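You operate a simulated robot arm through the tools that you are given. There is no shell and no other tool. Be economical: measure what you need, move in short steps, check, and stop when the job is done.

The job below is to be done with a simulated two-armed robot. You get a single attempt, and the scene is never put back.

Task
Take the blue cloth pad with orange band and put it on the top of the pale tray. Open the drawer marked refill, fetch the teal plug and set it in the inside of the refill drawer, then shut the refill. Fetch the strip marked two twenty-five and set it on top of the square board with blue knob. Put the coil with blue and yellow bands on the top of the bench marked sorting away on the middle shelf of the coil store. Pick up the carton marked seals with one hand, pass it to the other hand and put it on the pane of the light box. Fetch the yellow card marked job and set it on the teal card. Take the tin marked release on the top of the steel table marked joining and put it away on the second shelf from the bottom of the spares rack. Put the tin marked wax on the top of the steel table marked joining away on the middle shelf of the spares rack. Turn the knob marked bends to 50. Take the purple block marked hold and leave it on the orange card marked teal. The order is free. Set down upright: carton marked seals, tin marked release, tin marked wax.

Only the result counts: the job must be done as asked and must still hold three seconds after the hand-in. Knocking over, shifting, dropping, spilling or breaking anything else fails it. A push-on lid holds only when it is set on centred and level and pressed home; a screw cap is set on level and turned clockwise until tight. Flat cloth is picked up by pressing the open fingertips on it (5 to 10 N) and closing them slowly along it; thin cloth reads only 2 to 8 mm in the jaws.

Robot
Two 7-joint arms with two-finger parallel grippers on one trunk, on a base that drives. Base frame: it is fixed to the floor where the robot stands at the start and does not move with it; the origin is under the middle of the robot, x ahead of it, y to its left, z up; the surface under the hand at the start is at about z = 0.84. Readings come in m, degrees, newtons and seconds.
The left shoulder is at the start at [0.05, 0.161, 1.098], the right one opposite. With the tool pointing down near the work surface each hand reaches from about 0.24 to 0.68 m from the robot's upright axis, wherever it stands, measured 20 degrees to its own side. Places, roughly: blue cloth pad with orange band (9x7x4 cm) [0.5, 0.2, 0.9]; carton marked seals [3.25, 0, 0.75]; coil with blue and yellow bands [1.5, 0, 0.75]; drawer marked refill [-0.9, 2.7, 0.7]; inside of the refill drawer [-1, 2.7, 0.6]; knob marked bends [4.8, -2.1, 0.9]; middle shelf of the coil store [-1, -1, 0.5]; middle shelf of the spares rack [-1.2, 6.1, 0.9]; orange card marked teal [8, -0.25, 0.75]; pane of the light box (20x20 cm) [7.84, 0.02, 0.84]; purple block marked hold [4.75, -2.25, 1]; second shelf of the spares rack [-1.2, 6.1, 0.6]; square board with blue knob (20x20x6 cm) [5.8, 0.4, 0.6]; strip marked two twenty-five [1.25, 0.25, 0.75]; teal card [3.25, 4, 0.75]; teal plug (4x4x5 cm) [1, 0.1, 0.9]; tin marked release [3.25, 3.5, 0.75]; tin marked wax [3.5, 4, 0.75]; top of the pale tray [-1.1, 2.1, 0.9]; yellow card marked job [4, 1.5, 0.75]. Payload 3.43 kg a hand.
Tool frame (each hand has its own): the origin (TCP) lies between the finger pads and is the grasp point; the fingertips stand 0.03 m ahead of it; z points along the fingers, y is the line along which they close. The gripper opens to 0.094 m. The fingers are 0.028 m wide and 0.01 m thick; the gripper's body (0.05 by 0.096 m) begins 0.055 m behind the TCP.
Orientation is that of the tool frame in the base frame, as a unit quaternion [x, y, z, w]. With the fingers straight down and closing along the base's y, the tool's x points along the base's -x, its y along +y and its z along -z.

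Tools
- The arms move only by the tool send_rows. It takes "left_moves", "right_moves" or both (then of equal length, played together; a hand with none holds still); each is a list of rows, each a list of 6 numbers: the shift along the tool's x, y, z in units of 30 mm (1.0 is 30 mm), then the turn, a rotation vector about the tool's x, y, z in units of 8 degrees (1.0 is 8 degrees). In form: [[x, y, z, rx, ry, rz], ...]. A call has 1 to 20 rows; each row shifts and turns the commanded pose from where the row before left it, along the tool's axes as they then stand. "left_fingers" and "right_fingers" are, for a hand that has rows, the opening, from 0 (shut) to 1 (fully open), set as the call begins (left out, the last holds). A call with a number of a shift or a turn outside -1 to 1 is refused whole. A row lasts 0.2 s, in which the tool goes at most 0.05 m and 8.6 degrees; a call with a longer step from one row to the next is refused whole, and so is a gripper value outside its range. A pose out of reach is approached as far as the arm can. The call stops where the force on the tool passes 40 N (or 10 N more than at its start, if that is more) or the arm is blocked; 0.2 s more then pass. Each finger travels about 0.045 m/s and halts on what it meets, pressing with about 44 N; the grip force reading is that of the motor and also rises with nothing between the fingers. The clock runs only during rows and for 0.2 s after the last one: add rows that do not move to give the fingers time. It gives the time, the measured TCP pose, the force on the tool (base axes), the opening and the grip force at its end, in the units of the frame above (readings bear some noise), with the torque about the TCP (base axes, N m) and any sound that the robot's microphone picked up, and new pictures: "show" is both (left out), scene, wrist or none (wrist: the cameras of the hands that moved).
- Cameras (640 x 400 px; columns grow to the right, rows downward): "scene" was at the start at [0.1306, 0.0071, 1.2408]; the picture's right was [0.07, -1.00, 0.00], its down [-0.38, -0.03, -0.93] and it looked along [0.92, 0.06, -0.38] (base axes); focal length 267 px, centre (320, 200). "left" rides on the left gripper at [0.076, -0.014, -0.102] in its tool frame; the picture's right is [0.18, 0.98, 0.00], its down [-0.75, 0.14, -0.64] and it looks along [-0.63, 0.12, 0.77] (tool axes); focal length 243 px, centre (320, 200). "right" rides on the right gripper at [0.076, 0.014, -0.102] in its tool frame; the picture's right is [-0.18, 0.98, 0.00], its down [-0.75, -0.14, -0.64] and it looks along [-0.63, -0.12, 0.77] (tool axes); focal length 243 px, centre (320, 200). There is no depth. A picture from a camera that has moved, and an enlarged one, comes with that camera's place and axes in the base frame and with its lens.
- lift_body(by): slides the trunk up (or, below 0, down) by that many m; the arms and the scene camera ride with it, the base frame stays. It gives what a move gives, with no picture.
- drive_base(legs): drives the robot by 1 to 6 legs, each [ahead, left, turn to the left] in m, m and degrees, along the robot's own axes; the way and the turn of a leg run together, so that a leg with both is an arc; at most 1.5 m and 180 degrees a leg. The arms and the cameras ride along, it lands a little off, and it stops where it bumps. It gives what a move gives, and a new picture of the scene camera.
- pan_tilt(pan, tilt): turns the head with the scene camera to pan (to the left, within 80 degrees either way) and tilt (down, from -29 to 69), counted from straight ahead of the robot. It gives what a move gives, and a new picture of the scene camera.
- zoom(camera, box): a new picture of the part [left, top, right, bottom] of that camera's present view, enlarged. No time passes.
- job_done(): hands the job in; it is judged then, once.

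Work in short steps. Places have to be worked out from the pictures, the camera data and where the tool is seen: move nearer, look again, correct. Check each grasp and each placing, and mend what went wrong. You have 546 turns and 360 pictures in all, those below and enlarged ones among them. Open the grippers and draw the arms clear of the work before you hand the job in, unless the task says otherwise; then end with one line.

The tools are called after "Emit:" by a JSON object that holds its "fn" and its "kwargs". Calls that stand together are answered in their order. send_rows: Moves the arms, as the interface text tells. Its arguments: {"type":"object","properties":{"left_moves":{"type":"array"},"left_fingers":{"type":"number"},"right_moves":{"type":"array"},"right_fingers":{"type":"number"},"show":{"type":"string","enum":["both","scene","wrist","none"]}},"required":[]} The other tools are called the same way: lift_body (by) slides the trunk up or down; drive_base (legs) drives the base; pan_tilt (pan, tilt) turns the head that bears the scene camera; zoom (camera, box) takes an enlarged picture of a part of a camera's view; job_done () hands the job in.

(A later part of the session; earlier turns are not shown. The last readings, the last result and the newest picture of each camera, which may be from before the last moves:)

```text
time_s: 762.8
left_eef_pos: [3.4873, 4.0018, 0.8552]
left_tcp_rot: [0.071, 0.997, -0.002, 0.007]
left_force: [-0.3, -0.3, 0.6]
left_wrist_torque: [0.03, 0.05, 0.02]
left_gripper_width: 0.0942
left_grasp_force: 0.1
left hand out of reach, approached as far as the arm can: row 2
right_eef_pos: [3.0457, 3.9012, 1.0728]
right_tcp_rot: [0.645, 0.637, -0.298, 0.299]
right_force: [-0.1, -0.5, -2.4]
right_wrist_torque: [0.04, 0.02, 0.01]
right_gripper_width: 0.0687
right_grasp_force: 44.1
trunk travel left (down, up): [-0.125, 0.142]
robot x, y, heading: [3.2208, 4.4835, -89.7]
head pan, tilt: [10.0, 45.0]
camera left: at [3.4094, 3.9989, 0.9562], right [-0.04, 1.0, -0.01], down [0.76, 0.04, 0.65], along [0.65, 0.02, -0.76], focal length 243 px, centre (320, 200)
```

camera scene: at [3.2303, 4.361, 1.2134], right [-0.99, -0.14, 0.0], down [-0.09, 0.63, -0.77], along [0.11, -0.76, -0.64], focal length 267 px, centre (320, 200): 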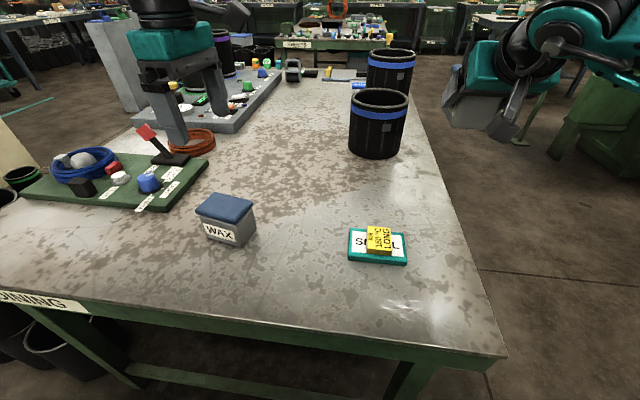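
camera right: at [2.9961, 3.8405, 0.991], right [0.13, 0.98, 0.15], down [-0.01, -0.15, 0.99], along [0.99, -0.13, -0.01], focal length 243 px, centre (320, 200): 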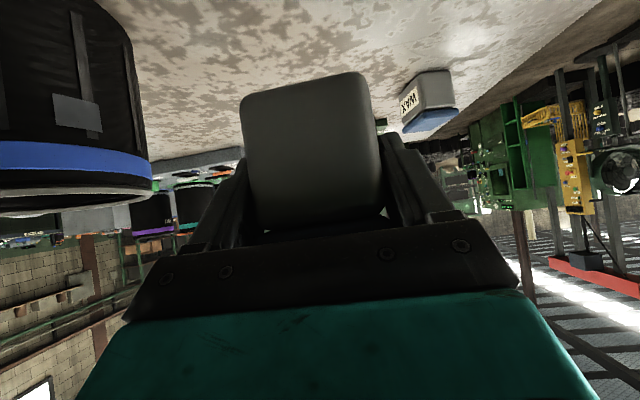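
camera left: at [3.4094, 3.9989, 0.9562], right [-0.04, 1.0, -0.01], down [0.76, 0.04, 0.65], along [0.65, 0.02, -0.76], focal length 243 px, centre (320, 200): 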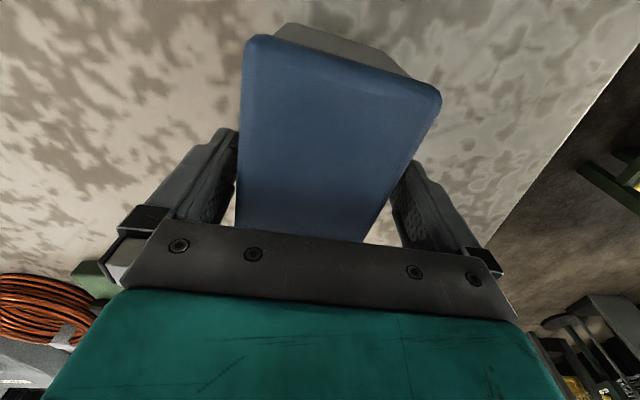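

Straddled. I close and lift.

Emit:
{"fn": "send_rows", "kwargs": {"left_moves": [[0, 0, 0, 0, 0, 0], [0, 0, 0, 0, 0, 0], [0, 0, 0, 0, 0, 0], [0, 0, 0, 0, 0, 0], [0, 0, 0, 0, 0, 0]], "left_fingers": 0, "show": "none"}}

Emit:
{"fn": "send_rows", "kwargs": {"left_moves": [[0, 0, -0.5, 0, 0, 0], [0, 0, -1, 0, 0, 0], [0, 0, -1, 0, 0, 0], [0, 0, -1, 0, 0, 0], [0, 0, -1, 0, 0, 0], [0, 0, -1, 0, 0, 0]], "show": "both"}}

```text
time_s: 764.0
left_eef_pos: [3.4873, 4.0006, 0.8542]
left_tcp_rot: [0.07, 0.998, -0.002, 0.006]
left_force: [1.1, -1.2, 1.3]
left_wrist_torque: [-0.02, -0.02, -0.04]
left_gripper_width: 0.069
left_grasp_force: 44.0
right_eef_pos: [3.0447, 3.9026, 1.0732]
right_tcp_rot: [0.645, 0.636, -0.299, 0.3]
right_force: [0.8, 0.5, -1.8]
right_wrist_torque: [0.07, 0.0, 0.01]
right_gripper_width: 0.0688
right_grasp_force: 44.8
trunk travel left (down, up): [-0.125, 0.142]
robot x, y, heading: [3.2224, 4.4851, -89.9]
head pan, tilt: [10.0, 45.0]
```

```text
time_s: 765.4
left_eef_pos: [3.4889, 4.0025, 1.0197]
left_tcp_rot: [0.067, 0.998, -0.002, 0.001]
left_force: [0.4, 0.2, -2.4]
left_wrist_torque: [0.0, -0.07, -0.02]
left_gripper_width: 0.0692
left_grasp_force: 44.0
left hand out of reach, approached as far as the arm can: row 2
right_eef_pos: [3.0458, 3.9031, 1.0728]
right_tcp_rot: [0.646, 0.636, -0.298, 0.299]
right_force: [0.3, 0.3, -3.9]
right_wrist_torque: [0.06, 0.0, -0.02]
right_gripper_width: 0.0687
right_grasp_force: 43.8
trunk travel left (down, up): [-0.125, 0.142]
robot x, y, heading: [3.219, 4.4867, -89.9]
head pan, tilt: [10.0, 45.0]
camera scene: at [3.2332, 4.3656, 1.2057], right [-0.98, -0.18, 0.0], down [-0.12, 0.69, -0.71], along [0.12, -0.7, -0.71], focal length 267 px, centre (320, 200)
camera left: at [3.4119, 4.0002, 1.1211], right [-0.05, 1.0, 0.0], down [0.76, 0.04, 0.64], along [0.64, 0.03, -0.77], focal length 243 px, centre (320, 200)
```

scene: 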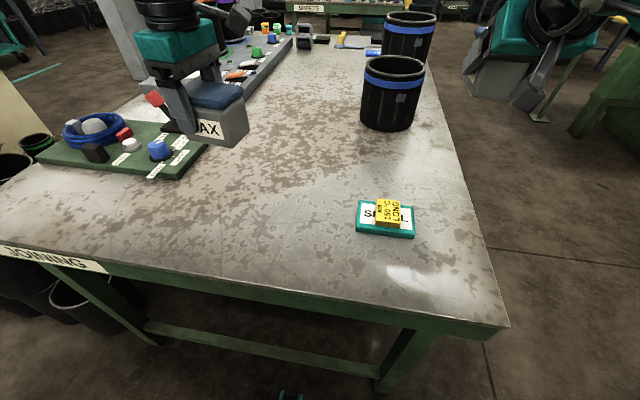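
left: 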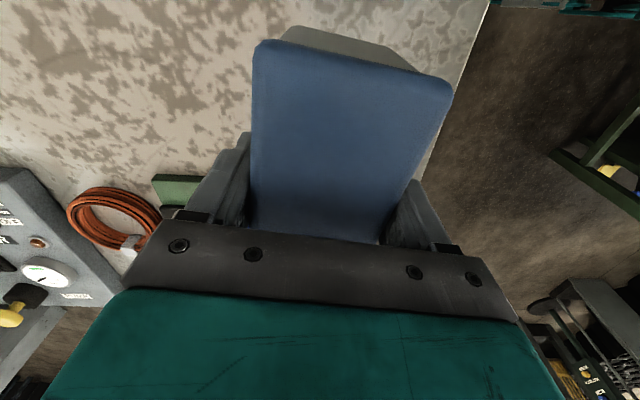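

WAX held (69 mm). I turn the left hand back to nominal yaw and set the tin down here for a pitched regrasp.

Emit:
{"fn": "send_rows", "kwargs": {"left_moves": [[0, 0, 0, 0, 0, 0.93], [0, 0, 0, 0, 0, 0.93], [0, 0, 0, 0, 0, 0.93], [0, 0, 0, 0, 0, 0.93], [0, 0, 0, 0, 0, 0.93], [0, 0, 0, 0, 0, 0.93], [0, 0, 0, 0, 0, 0.93], [0, 0, 0, 0, 0, 0.93], [0, 0, 0, 0, 0, 0.93], [0, 0, 0, 0, 0, 0.93], [0, 0, 0, 0, 0, 0.93], [0, 0, 0.9, 0, 0, 0], [0, 0, 0.9, 0, 0, 0], [0, 0, 0.9, 0, 0, 0], [0, 0, 0.9, 0, 0, 0], [0, 0, 0.9, 0, 0, 0], [0, 0, 0.7, 0, 0, 0]], "show": "none"}}

```text
time_s: 769.0
left_eef_pos: [3.4893, 3.9999, 0.863]
left_tcp_rot: [0.707, 0.707, 0.003, 0.007]
left_force: [-0.6, -0.1, -2.9]
left_wrist_torque: [-0.01, -0.02, 0.0]
left_gripper_width: 0.0691
left_grasp_force: 44.0
right_eef_pos: [3.0458, 3.9011, 1.0709]
right_tcp_rot: [0.645, 0.636, -0.298, 0.299]
right_force: [-1.0, -0.7, -3.4]
right_wrist_torque: [0.07, -0.01, -0.01]
right_gripper_width: 0.0688
right_grasp_force: 43.8
trunk travel left (down, up): [-0.125, 0.142]
robot x, y, heading: [3.2197, 4.4844, -90.0]
head pan, tilt: [10.0, 45.0]
```

Lowering the last centimetre to contact, then opening and rising.

Emit:
{"fn": "send_rows", "kwargs": {"left_moves": [[0, 0, 0.15, 0, 0, 0], [0, 0, 0.1, 0, 0, 0], [0, 0, 0.1, 0, 0, 0], [0, 0, 0.1, 0, 0, 0]], "show": "none"}}

Emit:
{"fn": "send_rows", "kwargs": {"left_moves": [[0, 0, 0, 0, 0, 0], [0, 0, 0, 0, 0, 0], [0, 0, -0.9, 0, 0, 0], [0, 0, -0.9, 0, 0, 0], [0, 0, -0.9, 0, 0, 0], [0, 0, -0.9, 0, 0, 0], [0, 0, -0.9, 0, 0, 0]], "left_fingers": 1, "show": "wrist"}}

```text
time_s: 770.0
left_eef_pos: [3.489, 4.0013, 0.855]
left_tcp_rot: [0.707, 0.707, 0.002, 0.01]
left_force: [0.5, 1.6, 21.7]
left_wrist_torque: [0.23, 0.7, -0.29]
left_gripper_width: 0.0691
left_grasp_force: 43.7
right_eef_pos: [3.0441, 3.9036, 1.0739]
right_tcp_rot: [0.645, 0.636, -0.299, 0.301]
right_force: [1.0, -0.2, -3.4]
right_wrist_torque: [0.06, -0.02, -0.04]
right_gripper_width: 0.0686
right_grasp_force: 44.5
trunk travel left (down, up): [-0.125, 0.142]
robot x, y, heading: [3.2213, 4.4843, -89.6]
head pan, tilt: [10.0, 45.0]
```

```text
time_s: 771.6
left_eef_pos: [3.4924, 4.0057, 0.984]
left_tcp_rot: [0.702, 0.712, 0.0, 0.001]
left_force: [-0.3, -0.2, -0.9]
left_wrist_torque: [0.0, 0.06, 0.0]
left_gripper_width: 0.0941
left_grasp_force: 0.1
right_eef_pos: [3.0452, 3.9013, 1.0732]
right_tcp_rot: [0.646, 0.636, -0.299, 0.299]
right_force: [0.5, -0.2, -2.3]
right_wrist_torque: [0.06, -0.02, 0.02]
right_gripper_width: 0.0688
right_grasp_force: 44.0
trunk travel left (down, up): [-0.125, 0.142]
robot x, y, heading: [3.2197, 4.4864, -89.7]
head pan, tilt: [10.0, 45.0]
camera left: at [3.4779, 4.082, 1.0865], right [0.98, 0.2, 0.0], down [0.15, -0.75, 0.64], along [0.13, -0.63, -0.77], focal length 243 px, centre (320, 200)
```

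left: 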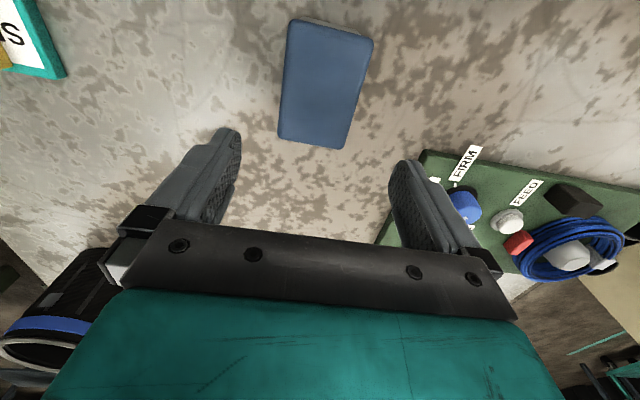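

The tin stands at [3.4895, 4.033], long axis toward me. I back up 16 cm and pitch the left hand 50°.

Emit:
{"fn": "drive_base", "kwargs": {"legs": [[-0.16, 0, 0]]}}

Emit:
{"fn": "send_rows", "kwargs": {"left_moves": [[0, 0, 0, 0, -0.893, 0], [0, 0, 0, 0, -0.893, 0], [0, 0, 0, 0, -0.893, 0], [0, 0, 0, 0, -0.893, 0], [0, 0, 0, 0, -0.893, 0], [0, 0, 0, 0, -0.893, 0], [0, 0, 0, 0, -0.893, 0]], "show": "none"}}

```text
time_s: 773.0
left_eef_pos: [3.4931, 4.1647, 0.986]
left_tcp_rot: [0.702, 0.712, -0.002, 0.003]
left_force: [-0.2, 0.1, 0.3]
left_wrist_torque: [0.01, -0.02, -0.02]
left_gripper_width: 0.0942
left_grasp_force: 0.1
right_eef_pos: [3.0476, 4.0612, 1.0742]
right_tcp_rot: [0.644, 0.638, -0.298, 0.301]
right_force: [-0.6, 0.1, -3.1]
right_wrist_torque: [0.06, 0.03, 0.02]
right_gripper_width: 0.0686
right_grasp_force: 43.8
trunk travel left (down, up): [-0.125, 0.142]
robot x, y, heading: [3.2219, 4.6438, -89.8]
head pan, tilt: [10.0, 45.0]
camera scene: at [3.233, 4.5255, 1.2056], right [-0.98, -0.18, 0.0], down [-0.13, 0.7, -0.71], along [0.13, -0.7, -0.71], focal length 267 px, centre (320, 200)
```

scene: 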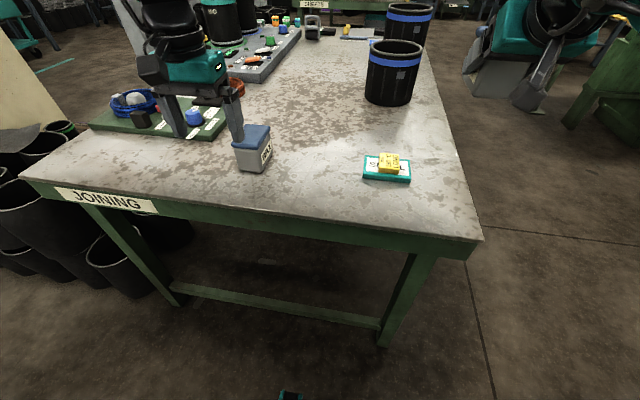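

```text
time_s: 774.6
left_eef_pos: [3.5276, 4.1543, 0.9894]
left_tcp_rot: [0.633, 0.645, -0.303, 0.302]
left_force: [0.8, 0.7, -0.2]
left_wrist_torque: [0.02, 0.02, 0.03]
left_gripper_width: 0.094
left_grasp_force: 0.1
left hand out of reach, approached as far as the arm can: row 1, 2, 3, 4, 5, 6
right_eef_pos: [3.0482, 4.0602, 1.0715]
right_tcp_rot: [0.645, 0.637, -0.298, 0.299]
right_force: [0.7, -0.7, -2.2]
right_wrist_torque: [0.11, -0.02, -0.01]
right_gripper_width: 0.0688
right_grasp_force: 43.9
trunk travel left (down, up): [-0.125, 0.142]
robot x, y, heading: [3.2228, 4.6431, -89.7]
head pan, tilt: [10.0, 45.0]
```

Pitch reached with a 3.5 cm sideways drift; I correct with the base and set the pre-grasp pose.

Emit:
{"fn": "drive_base", "kwargs": {"legs": [[0, -0.038, 0]]}}

Emit:
{"fn": "send_rows", "kwargs": {"left_moves": [[0.81, 0, 0.19, 0, 0, 0], [0.81, 0, 0.19, 0, 0, 0]], "show": "wrist"}}

```text
time_s: 775.7
left_eef_pos: [3.4909, 4.1551, 0.9881]
left_tcp_rot: [0.634, 0.646, -0.3, 0.301]
left_force: [0.5, -0.4, -0.3]
left_wrist_torque: [-0.04, -0.02, 0.04]
left_gripper_width: 0.0939
left_grasp_force: 0.1
right_eef_pos: [3.0091, 4.059, 1.0725]
right_tcp_rot: [0.644, 0.638, -0.297, 0.301]
right_force: [-0.5, 0.6, -3.7]
right_wrist_torque: [0.07, -0.02, -0.01]
right_gripper_width: 0.0687
right_grasp_force: 44.5
trunk travel left (down, up): [-0.125, 0.142]
robot x, y, heading: [3.1857, 4.6466, -89.9]
head pan, tilt: [10.0, 45.0]
camera scene: at [3.1926, 4.5227, 1.2084], right [-0.99, -0.15, 0.0], down [-0.1, 0.67, -0.73], along [0.11, -0.72, -0.68], focal length 267 px, centre (320, 200)
```

scene: 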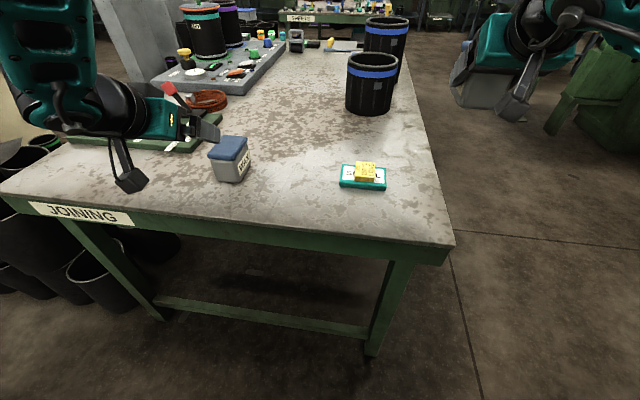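

```text
time_s: 776.3
left_eef_pos: [3.4925, 4.1796, 0.9439]
left_tcp_rot: [0.628, 0.651, -0.304, 0.299]
left_force: [0.2, 0.0, -0.2]
left_wrist_torque: [-0.01, 0.05, -0.02]
left_gripper_width: 0.094
left_grasp_force: 0.1
right_eef_pos: [3.0083, 4.0616, 1.0722]
right_tcp_rot: [0.644, 0.638, -0.297, 0.3]
right_force: [0.9, 0.2, -3.1]
right_wrist_torque: [0.07, 0.0, 0.01]
right_gripper_width: 0.0689
right_grasp_force: 43.7
trunk travel left (down, up): [-0.125, 0.142]
robot x, y, heading: [3.1833, 4.6443, -89.6]
head pan, tilt: [10.0, 45.0]
camera left: at [3.4755, 4.3067, 0.9499], right [0.98, 0.14, -0.16], down [0.16, 0.02, 0.99], along [0.15, -0.99, 0.0], focal length 243 px, centre (320, 200)
```

left: 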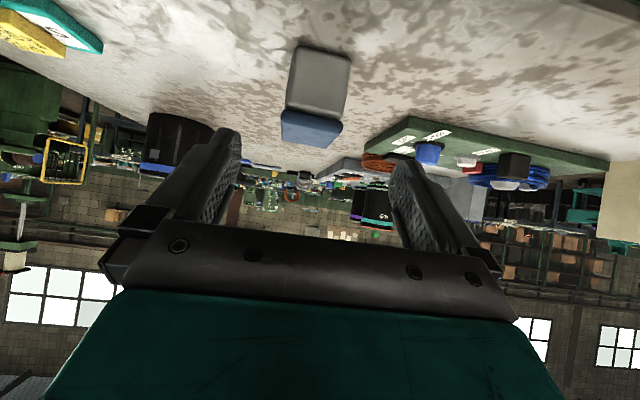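

Well aligned, mirroring the right-hand regrasp. I advance along the finger axis.

Emit:
{"fn": "send_rows", "kwargs": {"left_moves": [[0, 0, 0.83, 0, 0, 0], [0, 0, 0.83, 0, 0, 0], [0, 0, 0.83, 0, 0, 0], [0, 0, 0.83, 0, 0, 0], [0, 0, 0.83, 0, 0, 0], [0, 0, 0.83, 0, 0, 0]], "show": "wrist"}}

```text
time_s: 777.7
left_eef_pos: [3.4893, 4.0613, 0.8481]
left_tcp_rot: [0.634, 0.645, -0.301, 0.301]
left_force: [-0.7, -0.1, 0.2]
left_wrist_torque: [-0.02, 0.03, 0.01]
left_gripper_width: 0.094
left_grasp_force: 0.2
right_eef_pos: [3.0092, 4.062, 1.0722]
right_tcp_rot: [0.645, 0.637, -0.298, 0.299]
right_force: [-0.5, -0.4, -3.6]
right_wrist_torque: [0.07, 0.01, -0.03]
right_gripper_width: 0.0687
right_grasp_force: 43.4
trunk travel left (down, up): [-0.125, 0.142]
robot x, y, heading: [3.1826, 4.6451, -89.5]
head pan, tilt: [10.0, 45.0]
camera left: at [3.4748, 4.1893, 0.8539], right [0.98, 0.13, -0.15], down [0.15, 0.02, 0.99], along [0.13, -0.99, 0.0], focal length 243 px, centre (320, 200)
```

left: 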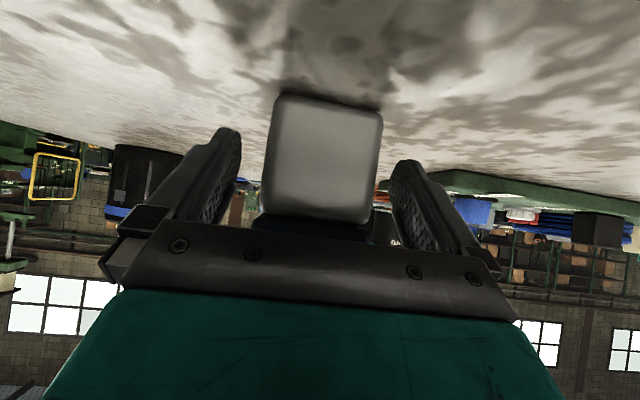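

I advance 2.5 cm horizontally as before, close and lift.

Emit:
{"fn": "send_rows", "kwargs": {"left_moves": [[-0.265, 0, 0.32, 0, 0, 0], [-0.265, 0, 0.32, 0, 0, 0], [0, 0, 0, 0, 0, 0]], "show": "none"}}

Emit:
{"fn": "send_rows", "kwargs": {"left_moves": [[0, 0, 0, 0, 0, 0], [0, 0, 0, 0, 0, 0], [0, 0, 0, 0, 0, 0], [0, 0, 0, 0, 0, 0], [-0.4, 0, -0.33, 0, 0, 0], [-0.77, 0, -0.63, 0, 0, 0], [-0.77, 0, -0.63, 0, 0, 0], [-0.77, 0, -0.63, 0, 0, 0], [-0.77, 0, -0.63, 0, 0, 0], [-0.77, 0, -0.63, 0, 0, 0]], "left_fingers": 0, "show": "both"}}

```text
time_s: 778.5
left_eef_pos: [3.4918, 4.0363, 0.8479]
left_tcp_rot: [0.634, 0.646, -0.3, 0.301]
left_force: [-0.4, -0.3, -0.5]
left_wrist_torque: [-0.02, -0.01, -0.03]
left_gripper_width: 0.094
left_grasp_force: 0.2
right_eef_pos: [3.0092, 4.0617, 1.0722]
right_tcp_rot: [0.644, 0.638, -0.297, 0.299]
right_force: [0.0, 0.3, -2.4]
right_wrist_torque: [0.05, -0.03, 0.03]
right_gripper_width: 0.0685
right_grasp_force: 44.0
trunk travel left (down, up): [-0.125, 0.142]
robot x, y, heading: [3.1806, 4.6431, -89.5]
head pan, tilt: [10.0, 45.0]
```

```text
time_s: 780.7
left_eef_pos: [3.4959, 4.0387, 1.0098]
left_tcp_rot: [0.631, 0.65, -0.298, 0.299]
left_force: [0.5, -0.8, -3.6]
left_wrist_torque: [0.04, -0.02, 0.01]
left_gripper_width: 0.0688
left_grasp_force: 44.2
right_eef_pos: [3.0095, 4.0594, 1.0727]
right_tcp_rot: [0.645, 0.638, -0.297, 0.299]
right_force: [-0.7, 0.2, -2.8]
right_wrist_torque: [0.03, -0.02, -0.02]
right_gripper_width: 0.0687
right_grasp_force: 43.9
trunk travel left (down, up): [-0.125, 0.142]
robot x, y, heading: [3.1813, 4.6478, -89.7]
head pan, tilt: [10.0, 45.0]
camera scene: at [3.195, 4.5247, 1.2055], right [-0.98, -0.18, 0.0], down [-0.13, 0.7, -0.71], along [0.13, -0.7, -0.71], focal length 267 px, centre (320, 200)
camera left: at [3.4798, 4.1661, 1.0152], right [0.98, 0.14, -0.15], down [0.15, 0.01, 0.99], along [0.14, -0.99, -0.01], focal length 243 px, centre (320, 200)
```

scene: 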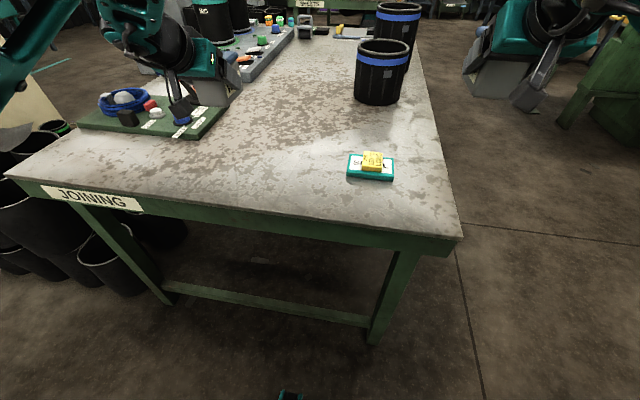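
left: 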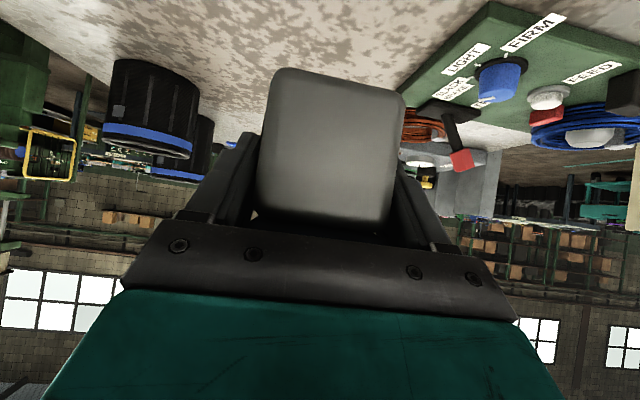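

Both tins are held shelf-ready. I turn west and look for a passage toward the spares rack.

Emit:
{"fn": "drive_base", "kwargs": {"legs": [[0, 0, -90], [0.7, 0, 0]]}}

Emit:
{"fn": "pan_tilt", "kwargs": {"pan": 0, "tilt": 15}}

```text
time_s: 788.3
left_eef_pos: [1.8728, 4.2931, 1.0105]
left_tcp_rot: [0.905, 0.024, -0.425, 0.004]
left_force: [0.7, 0.2, -2.4]
left_wrist_torque: [0.01, -0.07, -0.01]
left_gripper_width: 0.0687
left_grasp_force: 44.3
right_eef_pos: [1.8832, 4.78, 1.0717]
right_tcp_rot: [0.907, 0.007, -0.422, 0.007]
right_force: [0.5, 0.4, -3.2]
right_wrist_torque: [0.01, -0.06, 0.02]
right_gripper_width: 0.0687
right_grasp_force: 43.9
trunk travel left (down, up): [-0.125, 0.142]
robot x, y, heading: [2.4688, 4.6193, -178.0]
head pan, tilt: [10.0, 45.0]
camera scene: at [2.3497, 4.6042, 1.2054], right [-0.2, 0.98, 0.0], down [0.69, 0.14, -0.71], along [-0.69, -0.14, -0.71], focal length 267 px, centre (320, 200)
```

scene: 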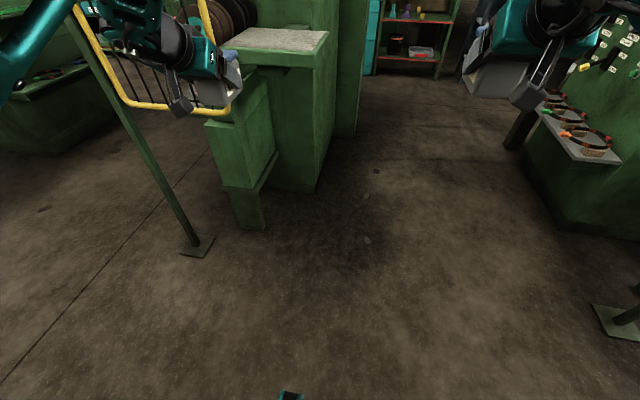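

```text
time_s: 789.3
left_eef_pos: [1.8728, 4.2923, 1.0087]
left_tcp_rot: [0.905, 0.025, -0.426, 0.004]
left_force: [-1.2, -0.8, -2.9]
left_wrist_torque: [0.0, -0.06, 0.03]
left_gripper_width: 0.0686
left_grasp_force: 43.5
right_eef_pos: [1.8847, 4.7807, 1.0727]
right_tcp_rot: [0.907, 0.007, -0.421, 0.007]
right_force: [0.3, 0.2, -3.0]
right_wrist_torque: [0.0, -0.06, -0.03]
right_gripper_width: 0.0687
right_grasp_force: 44.1
trunk travel left (down, up): [-0.125, 0.142]
robot x, y, heading: [2.4729, 4.6229, -178.2]
head pan, tilt: [0.0, 15.0]
camera scene: at [2.3361, 4.6179, 1.2522], right [-0.03, 1.0, 0.0], down [0.26, 0.01, -0.97], along [-0.97, -0.03, -0.26], focal length 267 px, centre (320, 200)
```

scene: 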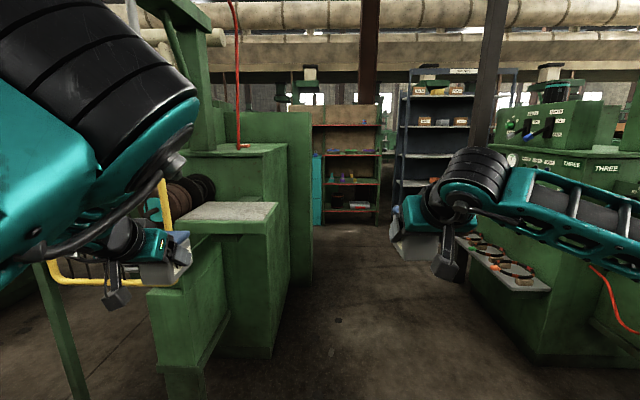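

A passage leads west between the machines (y ≈ 4.5–5.7) to shelf units. I line up at y ≈ 5.1 and drive through.

Emit:
{"fn": "drive_base", "kwargs": {"legs": [[0, -0.47, -1.8], [1.2, 0, 0], [1.1, 0, 0]]}}

Emit:
{"fn": "pan_tilt", "kwargs": {"pan": -20, "tilt": 15}}

```text
time_s: 804.9
left_eef_pos: [-0.4359, 4.7674, 1.0092]
left_tcp_rot: [0.905, 0.011, -0.426, -0.002]
left_force: [0.1, 0.2, -3.6]
left_wrist_torque: [0.01, -0.05, -0.01]
left_gripper_width: 0.0689
left_grasp_force: 44.1
right_eef_pos: [-0.4105, 5.2534, 1.072]
right_tcp_rot: [0.907, -0.008, -0.422, 0.0]
right_force: [0.3, 0.1, -1.7]
right_wrist_torque: [-0.01, -0.08, 0.0]
right_gripper_width: 0.0686
right_grasp_force: 44.5
trunk travel left (down, up): [-0.125, 0.142]
robot x, y, heading: [0.1731, 5.0753, 179.8]
head pan, tilt: [0.0, 15.0]
camera scene: at [0.0371, 5.0778, 1.2523], right [0.0, 1.0, 0.0], down [0.26, 0.0, -0.97], along [-0.97, 0.0, -0.26], focal length 267 px, centre (320, 200)
```

scene: 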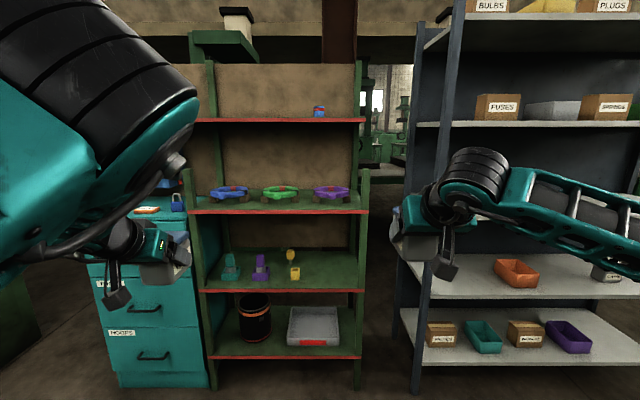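

```text
time_s: 805.7
left_eef_pos: [-0.4337, 4.7668, 1.0085]
left_tcp_rot: [0.905, 0.012, -0.424, -0.003]
left_force: [-0.4, -0.1, -2.9]
left_wrist_torque: [-0.01, -0.03, 0.04]
left_gripper_width: 0.0686
left_grasp_force: 43.7
right_eef_pos: [-0.4092, 5.255, 1.0715]
right_tcp_rot: [0.907, -0.008, -0.421, 0.0]
right_force: [0.1, 0.8, -2.4]
right_wrist_torque: [0.0, -0.09, -0.03]
right_gripper_width: 0.069
right_grasp_force: 43.9
trunk travel left (down, up): [-0.125, 0.142]
robot x, y, heading: [0.1709, 5.0774, 179.9]
head pan, tilt: [-20.0, 15.0]
camera scene: at [0.0429, 5.1096, 1.2523], right [0.34, 0.94, 0.0], down [0.24, -0.09, -0.97], along [-0.91, 0.33, -0.26], focal length 267 px, centre (320, 200)
```

scene: 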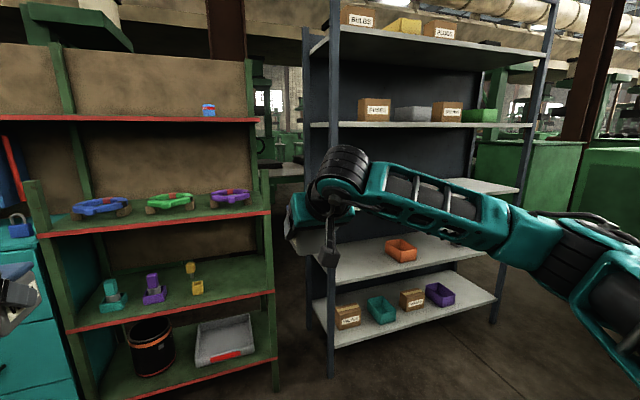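

The blue-grey rack with bins is the spares rack (front x ≈ −0.98, y 5.54–6.70). I move forward and strafe in front of it.

Emit:
{"fn": "drive_base", "kwargs": {"legs": [[0.28, 0, 0], [0, -1.0, 0]]}}

Emit:
{"fn": "pan_tilt", "kwargs": {"pan": 0, "tilt": 25}}

```text
time_s: 812.9
left_eef_pos: [-0.7136, 5.3997, 1.0075]
left_tcp_rot: [0.907, 0.003, -0.421, -0.008]
left_force: [-0.4, 0.3, -2.0]
left_wrist_torque: [0.03, -0.05, 0.0]
left_gripper_width: 0.0686
left_grasp_force: 43.7
right_eef_pos: [-0.679, 5.8877, 1.0711]
right_tcp_rot: [0.907, -0.017, -0.42, -0.006]
right_force: [-0.4, 0.3, -2.8]
right_wrist_torque: [-0.02, -0.06, -0.03]
right_gripper_width: 0.0685
right_grasp_force: 44.5
trunk travel left (down, up): [-0.125, 0.142]
robot x, y, heading: [-0.1011, 5.702, 178.9]
head pan, tilt: [-20.0, 15.0]
stopped in leg 2: the robot was blocked; the commanded pose is now the measured one
camera scene: at [-0.2295, 5.7333, 1.2523], right [0.36, 0.93, 0.0], down [0.24, -0.09, -0.97], along [-0.9, 0.35, -0.26], focal length 267 px, centre (320, 200)
```

scene: 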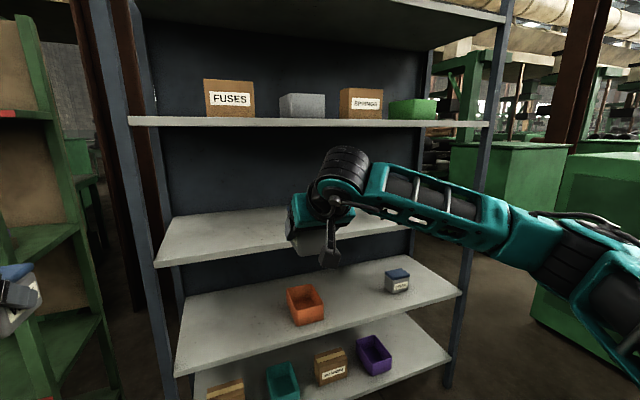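

```text
time_s: 813.8
left_eef_pos: [-0.7142, 5.4005, 1.0076]
left_tcp_rot: [0.905, 0.004, -0.425, -0.007]
left_force: [-0.7, 0.8, -2.8]
left_wrist_torque: [-0.01, -0.05, 0.0]
left_gripper_width: 0.0687
left_grasp_force: 44.2
right_eef_pos: [-0.6801, 5.8898, 1.0714]
right_tcp_rot: [0.907, -0.018, -0.421, -0.005]
right_force: [0.6, -0.4, -2.2]
right_wrist_torque: [-0.01, -0.05, 0.0]
right_gripper_width: 0.0685
right_grasp_force: 44.1
trunk travel left (down, up): [-0.125, 0.142]
robot x, y, heading: [-0.0969, 5.698, 179.0]
head pan, tilt: [0.0, 25.0]
camera scene: at [-0.2342, 5.7022, 1.2361], right [0.02, 1.0, 0.0], down [0.42, -0.01, -0.91], along [-0.91, 0.02, -0.42], focal length 267 px, centre (320, 200)
```

scene: 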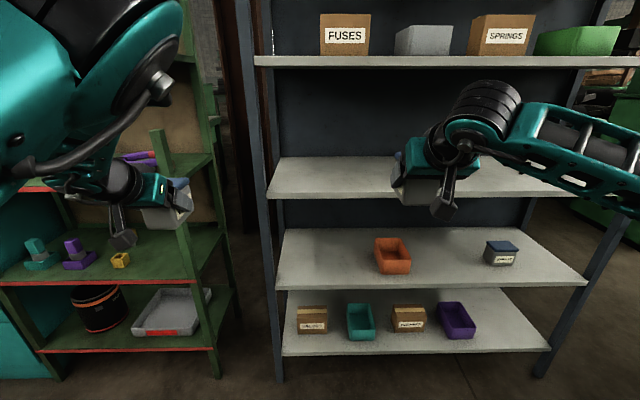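

The machine blocks on the right here. Shelf heights: second ≈ 0.546, middle ≈ 0.906. I move 13 cm closer and strafe right again, keeping the tins clear of the rack posts.

Emit:
{"fn": "drive_base", "kwargs": {"legs": [[0.13, 0, 1.0], [0, -0.3, 0]]}}

```text
time_s: 817.8
left_eef_pos: [-0.8379, 5.6966, 1.009]
left_tcp_rot: [0.906, 0.007, -0.424, -0.006]
left_force: [0.8, -0.7, -3.2]
left_wrist_torque: [0.01, -0.03, -0.01]
left_gripper_width: 0.0688
left_grasp_force: 44.0
right_eef_pos: [-0.8074, 6.1844, 1.0714]
right_tcp_rot: [0.907, -0.014, -0.421, -0.003]
right_force: [-0.4, 0.0, -3.0]
right_wrist_torque: [-0.03, -0.06, -0.03]
right_gripper_width: 0.0687
right_grasp_force: 43.8
trunk travel left (down, up): [-0.125, 0.142]
robot x, y, heading: [-0.2273, 6.0029, 179.8]
head pan, tilt: [0.0, 25.0]
camera scene: at [-0.3607, 6.0019, 1.2361], right [0.01, 1.0, 0.0], down [0.42, 0.0, -0.91], along [-0.91, 0.01, -0.42], focal length 267 px, centre (320, 200)
```

scene: 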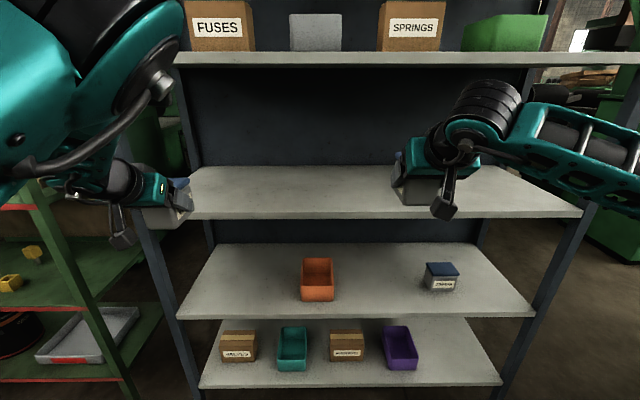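

Middle shelf front x ≈ −0.965, z ≈ 0.913. I shift 5 cm right for post clearance, then drive in 18 cm so WAX is over the middle shelf.

Emit:
{"fn": "drive_base", "kwargs": {"legs": [[0, -0.05, 0], [0.18, 0, 0]]}}

Emit:
{"fn": "zoom", "kwargs": {"camera": "left", "box": [0, 0, 640, 400]}}

```text
time_s: 820.1
left_eef_pos: [-1.0179, 5.7471, 1.0078]
left_tcp_rot: [0.906, 0.007, -0.423, -0.006]
left_force: [-0.4, 0.6, -3.2]
left_wrist_torque: [0.01, -0.05, 0.02]
left_gripper_width: 0.0688
left_grasp_force: 43.4
right_eef_pos: [-0.989, 6.2355, 1.0711]
right_tcp_rot: [0.907, -0.014, -0.42, -0.003]
right_force: [-0.5, 0.7, -3.0]
right_wrist_torque: [-0.04, -0.06, 0.03]
right_gripper_width: 0.0687
right_grasp_force: 44.1
trunk travel left (down, up): [-0.125, 0.142]
robot x, y, heading: [-0.404, 6.0538, 179.6]
head pan, tilt: [0.0, 25.0]
camera scene: at [-0.542, 6.0536, 1.2359], right [0.01, 1.0, 0.0], down [0.42, 0.0, -0.91], along [-0.91, 0.01, -0.42], focal length 267 px, centre (320, 200)
```

scene: 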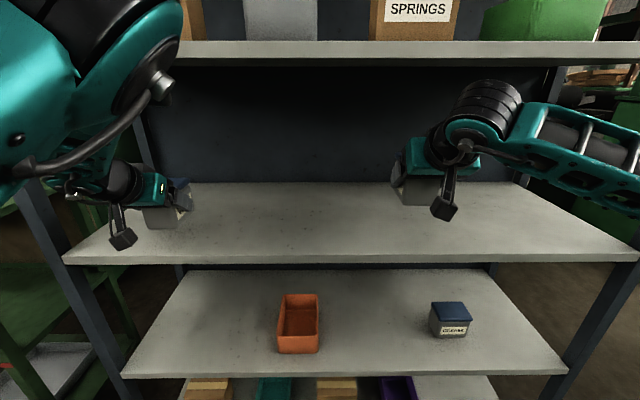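

```text
1.00 times, centred on (320, 200) of left (not enlarged: the box is as wide or as high as the picture)
camera zoom: at [-0.8901, 5.7627, 1.015], right [0.13, -0.98, -0.16], down [0.01, -0.16, 0.99], along [-0.99, -0.13, -0.01], focal length 243 px, centre (320, 200)
```

zoom: 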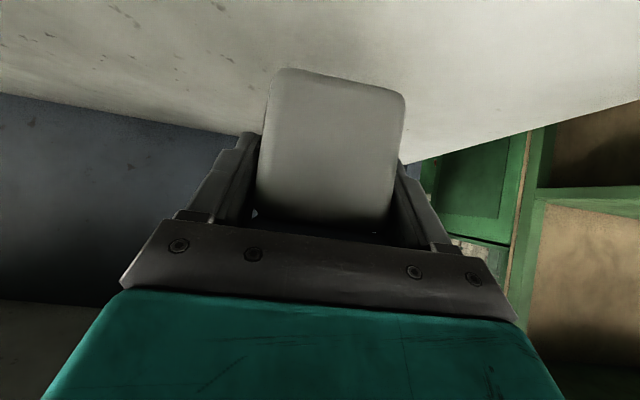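

WAX is above the middle shelf, ~4 cm inside. I lower it until contact.

Emit:
{"fn": "send_rows", "kwargs": {"left_moves": [[0.46, 0, 0.386, 0, 0, 0], [0.38, 0, 0.32, 0, 0, 0], [0.1, 0, 0.084, 0, 0, 0], [0.1, 0, 0.084, 0, 0, 0], [0.1, 0, 0.084, 0, 0, 0], [0.1, 0, 0.084, 0, 0, 0]], "show": "none"}}

```text
time_s: 821.5
left_eef_pos: [-1.0182, 5.7475, 0.9685]
left_tcp_rot: [0.903, 0.006, -0.431, -0.005]
left_force: [3.8, -1.5, 25.0]
left_wrist_torque: [0.04, -0.96, 0.05]
left_gripper_width: 0.0685
left_grasp_force: 44.1
right_eef_pos: [-0.9855, 6.2369, 1.0737]
right_tcp_rot: [0.907, -0.015, -0.422, -0.004]
right_force: [1.0, 0.0, -2.3]
right_wrist_torque: [0.03, -0.07, -0.01]
right_gripper_width: 0.0687
right_grasp_force: 43.9
trunk travel left (down, up): [-0.125, 0.142]
robot x, y, heading: [-0.4023, 6.052, 179.5]
head pan, tilt: [0.0, 25.0]
```

Contact made. I open and withdraw straight back.

Emit:
{"fn": "send_rows", "kwargs": {"left_moves": [[-0.04, 0, -0.03, 0, 0, 0], [0, 0, 0, 0, 0, 0], [0, 0, 0, 0, 0, 0], [0, 0, 0, 0, 0, 0], [0.5, 0, -0.6, 0, 0, 0], [0.58, 0, -0.69, 0, 0, 0], [0.58, 0, -0.69, 0, 0, 0], [0.58, 0, -0.69, 0, 0, 0]], "left_fingers": 1, "show": "both"}}

```text
time_s: 823.3
left_eef_pos: [-0.91, 5.7462, 0.9586]
left_tcp_rot: [0.906, 0.015, -0.422, -0.008]
left_force: [0.4, -0.4, 1.0]
left_wrist_torque: [-0.01, 0.02, -0.02]
left_gripper_width: 0.0939
left_grasp_force: 0.1
right_eef_pos: [-0.9871, 6.2355, 1.0719]
right_tcp_rot: [0.907, -0.013, -0.422, -0.003]
right_force: [0.4, -0.1, -2.5]
right_wrist_torque: [0.01, -0.08, 0.02]
right_gripper_width: 0.0688
right_grasp_force: 44.9
trunk travel left (down, up): [-0.125, 0.142]
robot x, y, heading: [-0.4071, 6.0506, 179.7]
head pan, tilt: [0.0, 25.0]
camera scene: at [-0.5409, 6.0538, 1.2362], right [0.01, 1.0, 0.0], down [0.42, 0.0, -0.91], along [-0.91, 0.01, -0.42], focal length 267 px, centre (320, 200)
camera left: at [-0.7819, 5.7622, 0.9655], right [0.14, -0.98, -0.17], down [0.01, -0.17, 0.99], along [-0.99, -0.14, -0.01], focal length 243 px, centre (320, 200)
```

scene: 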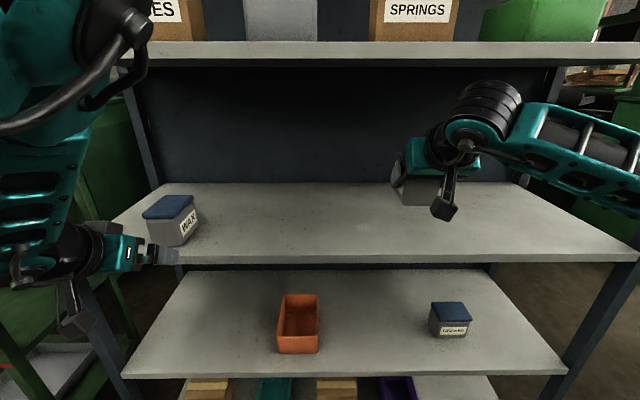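
left: 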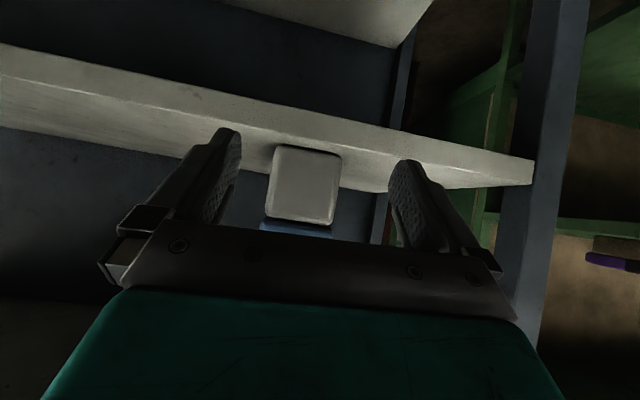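

WAX stands upright on the middle shelf. Now RELEASE: I back out, lower the trunk and bring the right hand to the second shelf's height.

Emit:
{"fn": "drive_base", "kwargs": {"legs": [[-0.2, 0, 0]]}}

Emit:
{"fn": "lift_body", "kwargs": {"by": -0.12}}

Emit:
{"fn": "send_rows", "kwargs": {"right_moves": [[0.733, 0, 0.615, 0, 0, 0], [0.733, 0, 0.615, 0, 0, 0], [0.733, 0, 0.615, 0, 0, 0], [0.733, 0, 0.615, 0, 0, 0], [0.733, 0, 0.615, 0, 0, 0], [0.733, 0, 0.615, 0, 0, 0], [0.733, 0, 0.615, 0, 0, 0], [0.733, 0, 0.615, 0, 0, 0], [0.733, 0, 0.615, 0, 0, 0], [0.733, 0, 0.615, 0, 0, 0]], "show": "scene"}}

```text
time_s: 825.1
left_eef_pos: [-0.714, 5.7472, 0.9597]
left_tcp_rot: [0.905, 0.014, -0.424, -0.011]
left_force: [1.0, 0.1, -0.2]
left_wrist_torque: [-0.02, 0.02, -0.03]
left_gripper_width: 0.0941
left_grasp_force: 0.0
right_eef_pos: [-0.7869, 6.2365, 1.07]
right_tcp_rot: [0.908, -0.017, -0.418, -0.005]
right_force: [0.0, 0.4, -2.8]
right_wrist_torque: [0.03, -0.07, 0.03]
right_gripper_width: 0.0684
right_grasp_force: 43.9
trunk travel left (down, up): [-0.125, 0.142]
robot x, y, heading: [-0.2053, 6.0497, 179.1]
head pan, tilt: [0.0, 25.0]
stopped in leg 1: the robot was blocked; the commanded pose is now the measured one
camera scene: at [-0.3419, 6.0521, 1.2361], right [0.02, 1.0, 0.0], down [0.42, -0.01, -0.91], along [-0.91, 0.01, -0.42], focal length 267 px, centre (320, 200)
```

scene: 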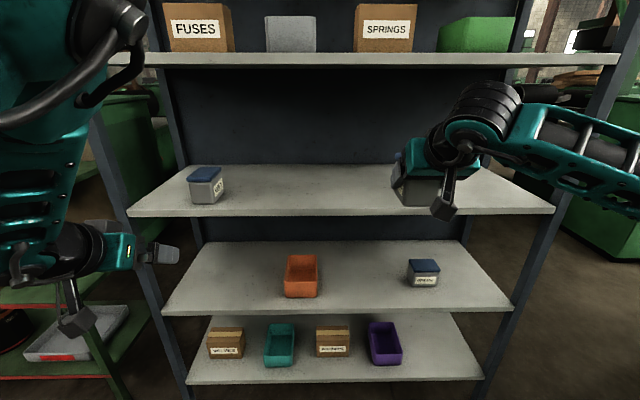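

```text
time_s: 826.6
left_eef_pos: [-0.7149, 5.7473, 0.8392]
left_tcp_rot: [0.905, 0.014, -0.425, -0.012]
left_force: [-0.2, 0.6, 0.4]
left_wrist_torque: [0.01, -0.01, 0.04]
left_gripper_width: 0.0939
left_grasp_force: 0.1
right_eef_pos: [-0.7876, 6.2365, 0.9509]
right_tcp_rot: [0.907, -0.018, -0.421, -0.005]
right_force: [-0.4, -0.1, -2.9]
right_wrist_torque: [0.01, -0.08, 0.0]
right_gripper_width: 0.0687
right_grasp_force: 44.2
trunk travel left (down, up): [-0.005, 0.262]
robot x, y, heading: [-0.2097, 6.0528, 179.1]
head pan, tilt: [0.0, 25.0]
```

```text
time_s: 828.8
left_eef_pos: [-0.7146, 5.7462, 0.8394]
left_tcp_rot: [0.905, 0.014, -0.424, -0.011]
left_force: [-0.1, 0.2, 0.6]
left_wrist_torque: [-0.01, 0.0, 0.02]
left_gripper_width: 0.0938
left_grasp_force: 0.0
right_eef_pos: [-0.7835, 6.234, 0.6635]
right_tcp_rot: [0.907, -0.018, -0.421, -0.005]
right_force: [0.0, -0.2, -2.1]
right_wrist_torque: [-0.01, -0.06, -0.01]
right_gripper_width: 0.0689
right_grasp_force: 44.2
trunk travel left (down, up): [-0.005, 0.262]
robot x, y, heading: [-0.206, 6.0486, 179.0]
head pan, tilt: [0.0, 25.0]
camera scene: at [-0.3421, 6.052, 1.1161], right [0.02, 1.0, 0.0], down [0.42, -0.01, -0.91], along [-0.91, 0.01, -0.42], focal length 267 px, centre (320, 200)
```

scene: 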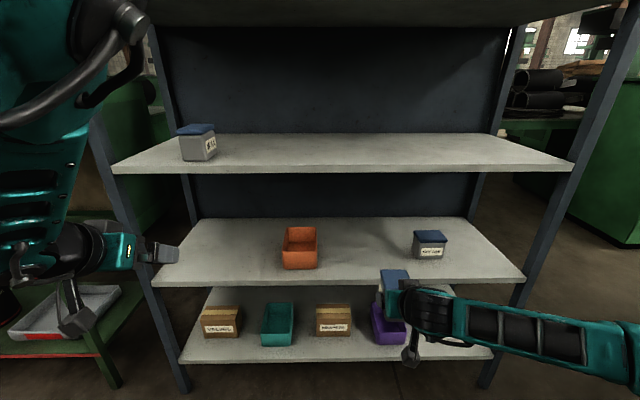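

RELEASE hangs clear above the second shelf (z ≈ 0.56). I drive in 24 cm.

Emit:
{"fn": "drive_base", "kwargs": {"legs": [[0.24, 0, 0]]}}

```text
time_s: 830.6
left_eef_pos: [-0.9553, 5.7507, 0.8392]
left_tcp_rot: [0.905, 0.014, -0.425, -0.011]
left_force: [-1.3, -0.2, 0.1]
left_wrist_torque: [0.02, 0.01, -0.01]
left_gripper_width: 0.0941
left_grasp_force: 0.0
right_eef_pos: [-1.0231, 6.2393, 0.6642]
right_tcp_rot: [0.907, -0.017, -0.421, -0.004]
right_force: [0.6, -0.2, -2.9]
right_wrist_torque: [0.03, -0.06, -0.01]
right_gripper_width: 0.0685
right_grasp_force: 43.9
trunk travel left (down, up): [-0.005, 0.262]
robot x, y, heading: [-0.4434, 6.056, 178.9]
head pan, tilt: [0.0, 25.0]
camera scene: at [-0.5821, 6.0561, 1.1161], right [0.02, 1.0, 0.0], down [0.42, -0.01, -0.91], along [-0.91, 0.01, -0.42], focal length 267 px, centre (320, 200)
```

scene: 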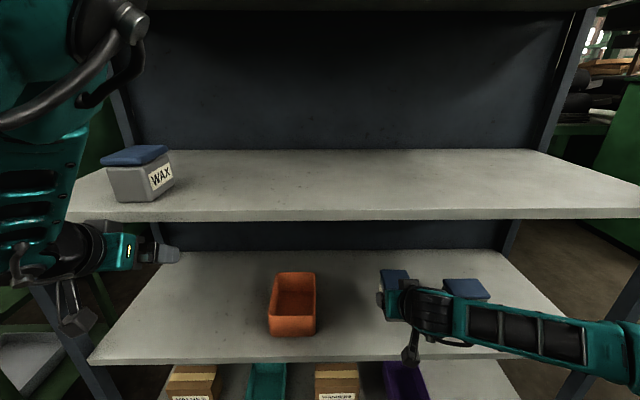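

In position between the orange bin and the other tin. I lower until contact.

Emit:
{"fn": "send_rows", "kwargs": {"right_moves": [[0.55, 0, 0.46, 0, 0, 0], [0.5, 0, 0.42, 0, 0, 0], [0.1, 0, 0.084, 0, 0, 0], [0.1, 0, 0.084, 0, 0, 0], [0.1, 0, 0.084, 0, 0, 0], [0.1, 0, 0.084, 0, 0, 0], [0.1, 0, 0.084, 0, 0, 0]], "show": "none"}}

```text
time_s: 832.2
left_eef_pos: [-0.9535, 5.751, 0.8409]
left_tcp_rot: [0.905, 0.012, -0.424, -0.013]
left_force: [-0.4, 0.6, 0.6]
left_wrist_torque: [-0.02, 0.01, -0.04]
left_gripper_width: 0.0939
left_grasp_force: 0.0
right_eef_pos: [-1.0218, 6.2372, 0.6111]
right_tcp_rot: [0.908, -0.018, -0.417, -0.008]
right_force: [1.2, 1.4, 3.8]
right_wrist_torque: [-0.11, 0.38, -0.09]
right_gripper_width: 0.0686
right_grasp_force: 44.1
right hand out of reach, approached as far as the arm can: row 6, 7
trunk travel left (down, up): [-0.005, 0.262]
robot x, y, heading: [-0.4509, 6.0504, 179.2]
head pan, tilt: [0.0, 25.0]
```

Light contact. I open and withdraw straight back.

Emit:
{"fn": "send_rows", "kwargs": {"right_moves": [[0, 0, 0, 0, 0, 0], [0, 0, 0, 0, 0, 0], [0, 0, 0, 0, 0, 0], [0, 0, 0, 0, 0, 0], [0.5, 0, -0.6, 0, 0, 0], [0.58, 0, -0.69, 0, 0, 0], [0.58, 0, -0.69, 0, 0, 0], [0.58, 0, -0.69, 0, 0, 0]], "right_fingers": 1, "show": "both"}}

```text
time_s: 834.0
left_eef_pos: [-0.9543, 5.7508, 0.8397]
left_tcp_rot: [0.905, 0.012, -0.425, -0.012]
left_force: [0.3, 0.4, -0.2]
left_wrist_torque: [-0.02, 0.02, -0.02]
left_gripper_width: 0.094
left_grasp_force: 0.0
right_eef_pos: [-1.0219, 6.2378, 0.6116]
right_tcp_rot: [0.909, -0.018, -0.417, -0.008]
right_force: [1.1, -0.3, -0.8]
right_wrist_torque: [0.01, 0.0, -0.02]
right_gripper_width: 0.094
right_grasp_force: 0.1
right hand out of reach, approached as far as the arm can: row 5, 6, 7, 8
trunk travel left (down, up): [-0.005, 0.262]
robot x, y, heading: [-0.4484, 6.0537, 179.2]
head pan, tilt: [0.0, 25.0]
camera scene: at [-0.5819, 6.056, 1.1161], right [0.02, 1.0, 0.0], down [0.42, -0.01, -0.91], along [-0.91, 0.02, -0.42], focal length 267 px, centre (320, 200)
camera right: at [-0.894, 6.2186, 0.6193], right [-0.16, -0.98, 0.14], down [0.0, 0.14, 0.99], along [-0.99, 0.16, -0.02], focal length 243 px, centre (320, 200)
```

scene: 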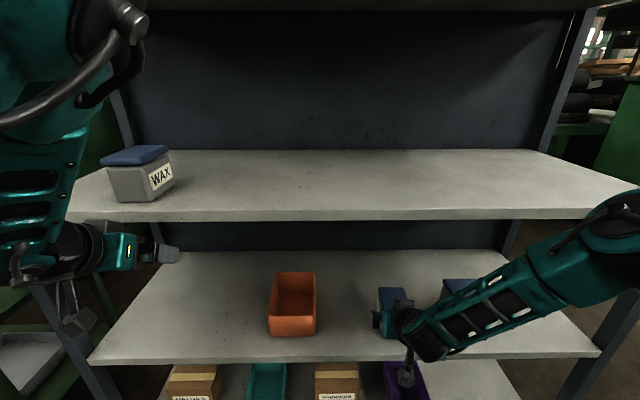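
right: 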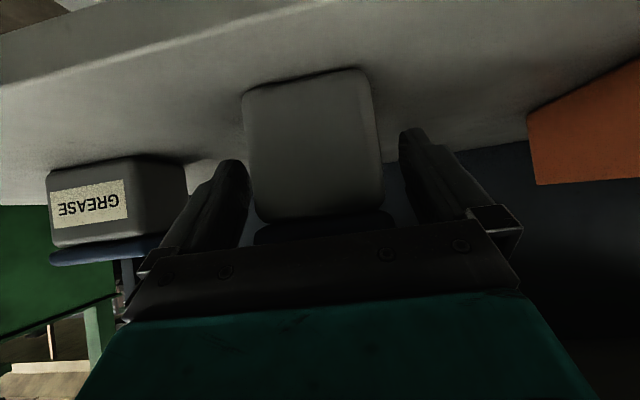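

The arm can't fold back here, so I withdraw by driving the base back.

Emit:
{"fn": "drive_base", "kwargs": {"legs": [[-0.23, 0, 0]]}}

Emit:
{"fn": "zoom", "kwargs": {"camera": "scene", "box": [120, 100, 560, 380]}}

```text
time_s: 835.7
left_eef_pos: [-0.7242, 5.748, 0.8411]
left_tcp_rot: [0.905, 0.011, -0.425, -0.012]
left_force: [-0.5, -0.1, 0.3]
left_wrist_torque: [-0.01, 0.03, 0.02]
left_gripper_width: 0.094
left_grasp_force: 0.0
right_eef_pos: [-0.79, 6.236, 0.6103]
right_tcp_rot: [0.909, -0.02, -0.417, -0.009]
right_force: [-0.5, 0.3, 0.2]
right_wrist_torque: [0.01, 0.0, 0.01]
right_gripper_width: 0.0941
right_grasp_force: 0.0
trunk travel left (down, up): [-0.005, 0.262]
robot x, y, heading: [-0.2181, 6.0459, 178.8]
head pan, tilt: [0.0, 25.0]
camera scene: at [-0.3513, 6.0522, 1.1162], right [0.02, 1.0, 0.0], down [0.42, -0.01, -0.91], along [-0.91, 0.02, -0.42], focal length 267 px, centre (320, 200)
```

scene: 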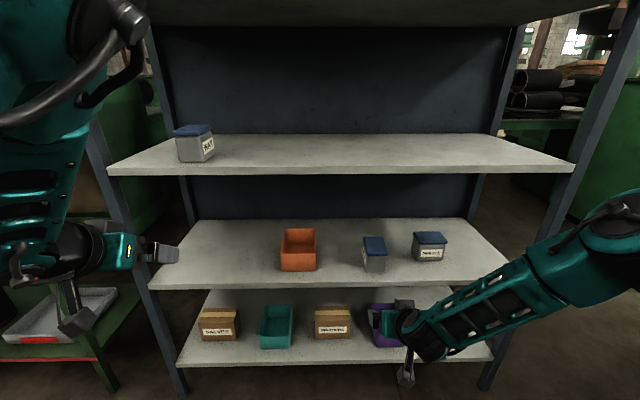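

```text
1.43 times, centred on (340, 240) of scene
camera zoom: at [-0.3513, 6.0522, 1.1162], right [0.02, 1.0, 0.0], down [0.42, -0.01, -0.91], along [-0.91, 0.02, -0.42], focal length 381 px, centre (291, 143)
```

zoom: 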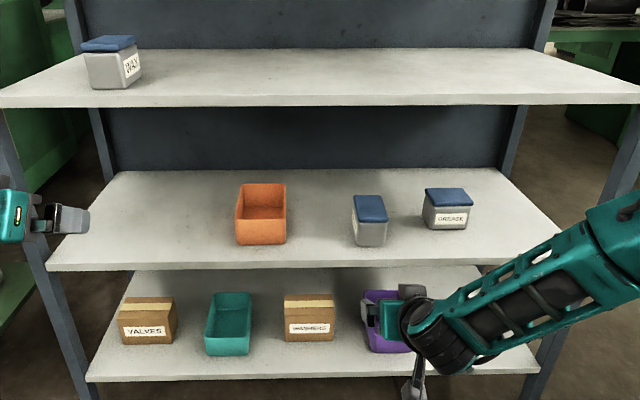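

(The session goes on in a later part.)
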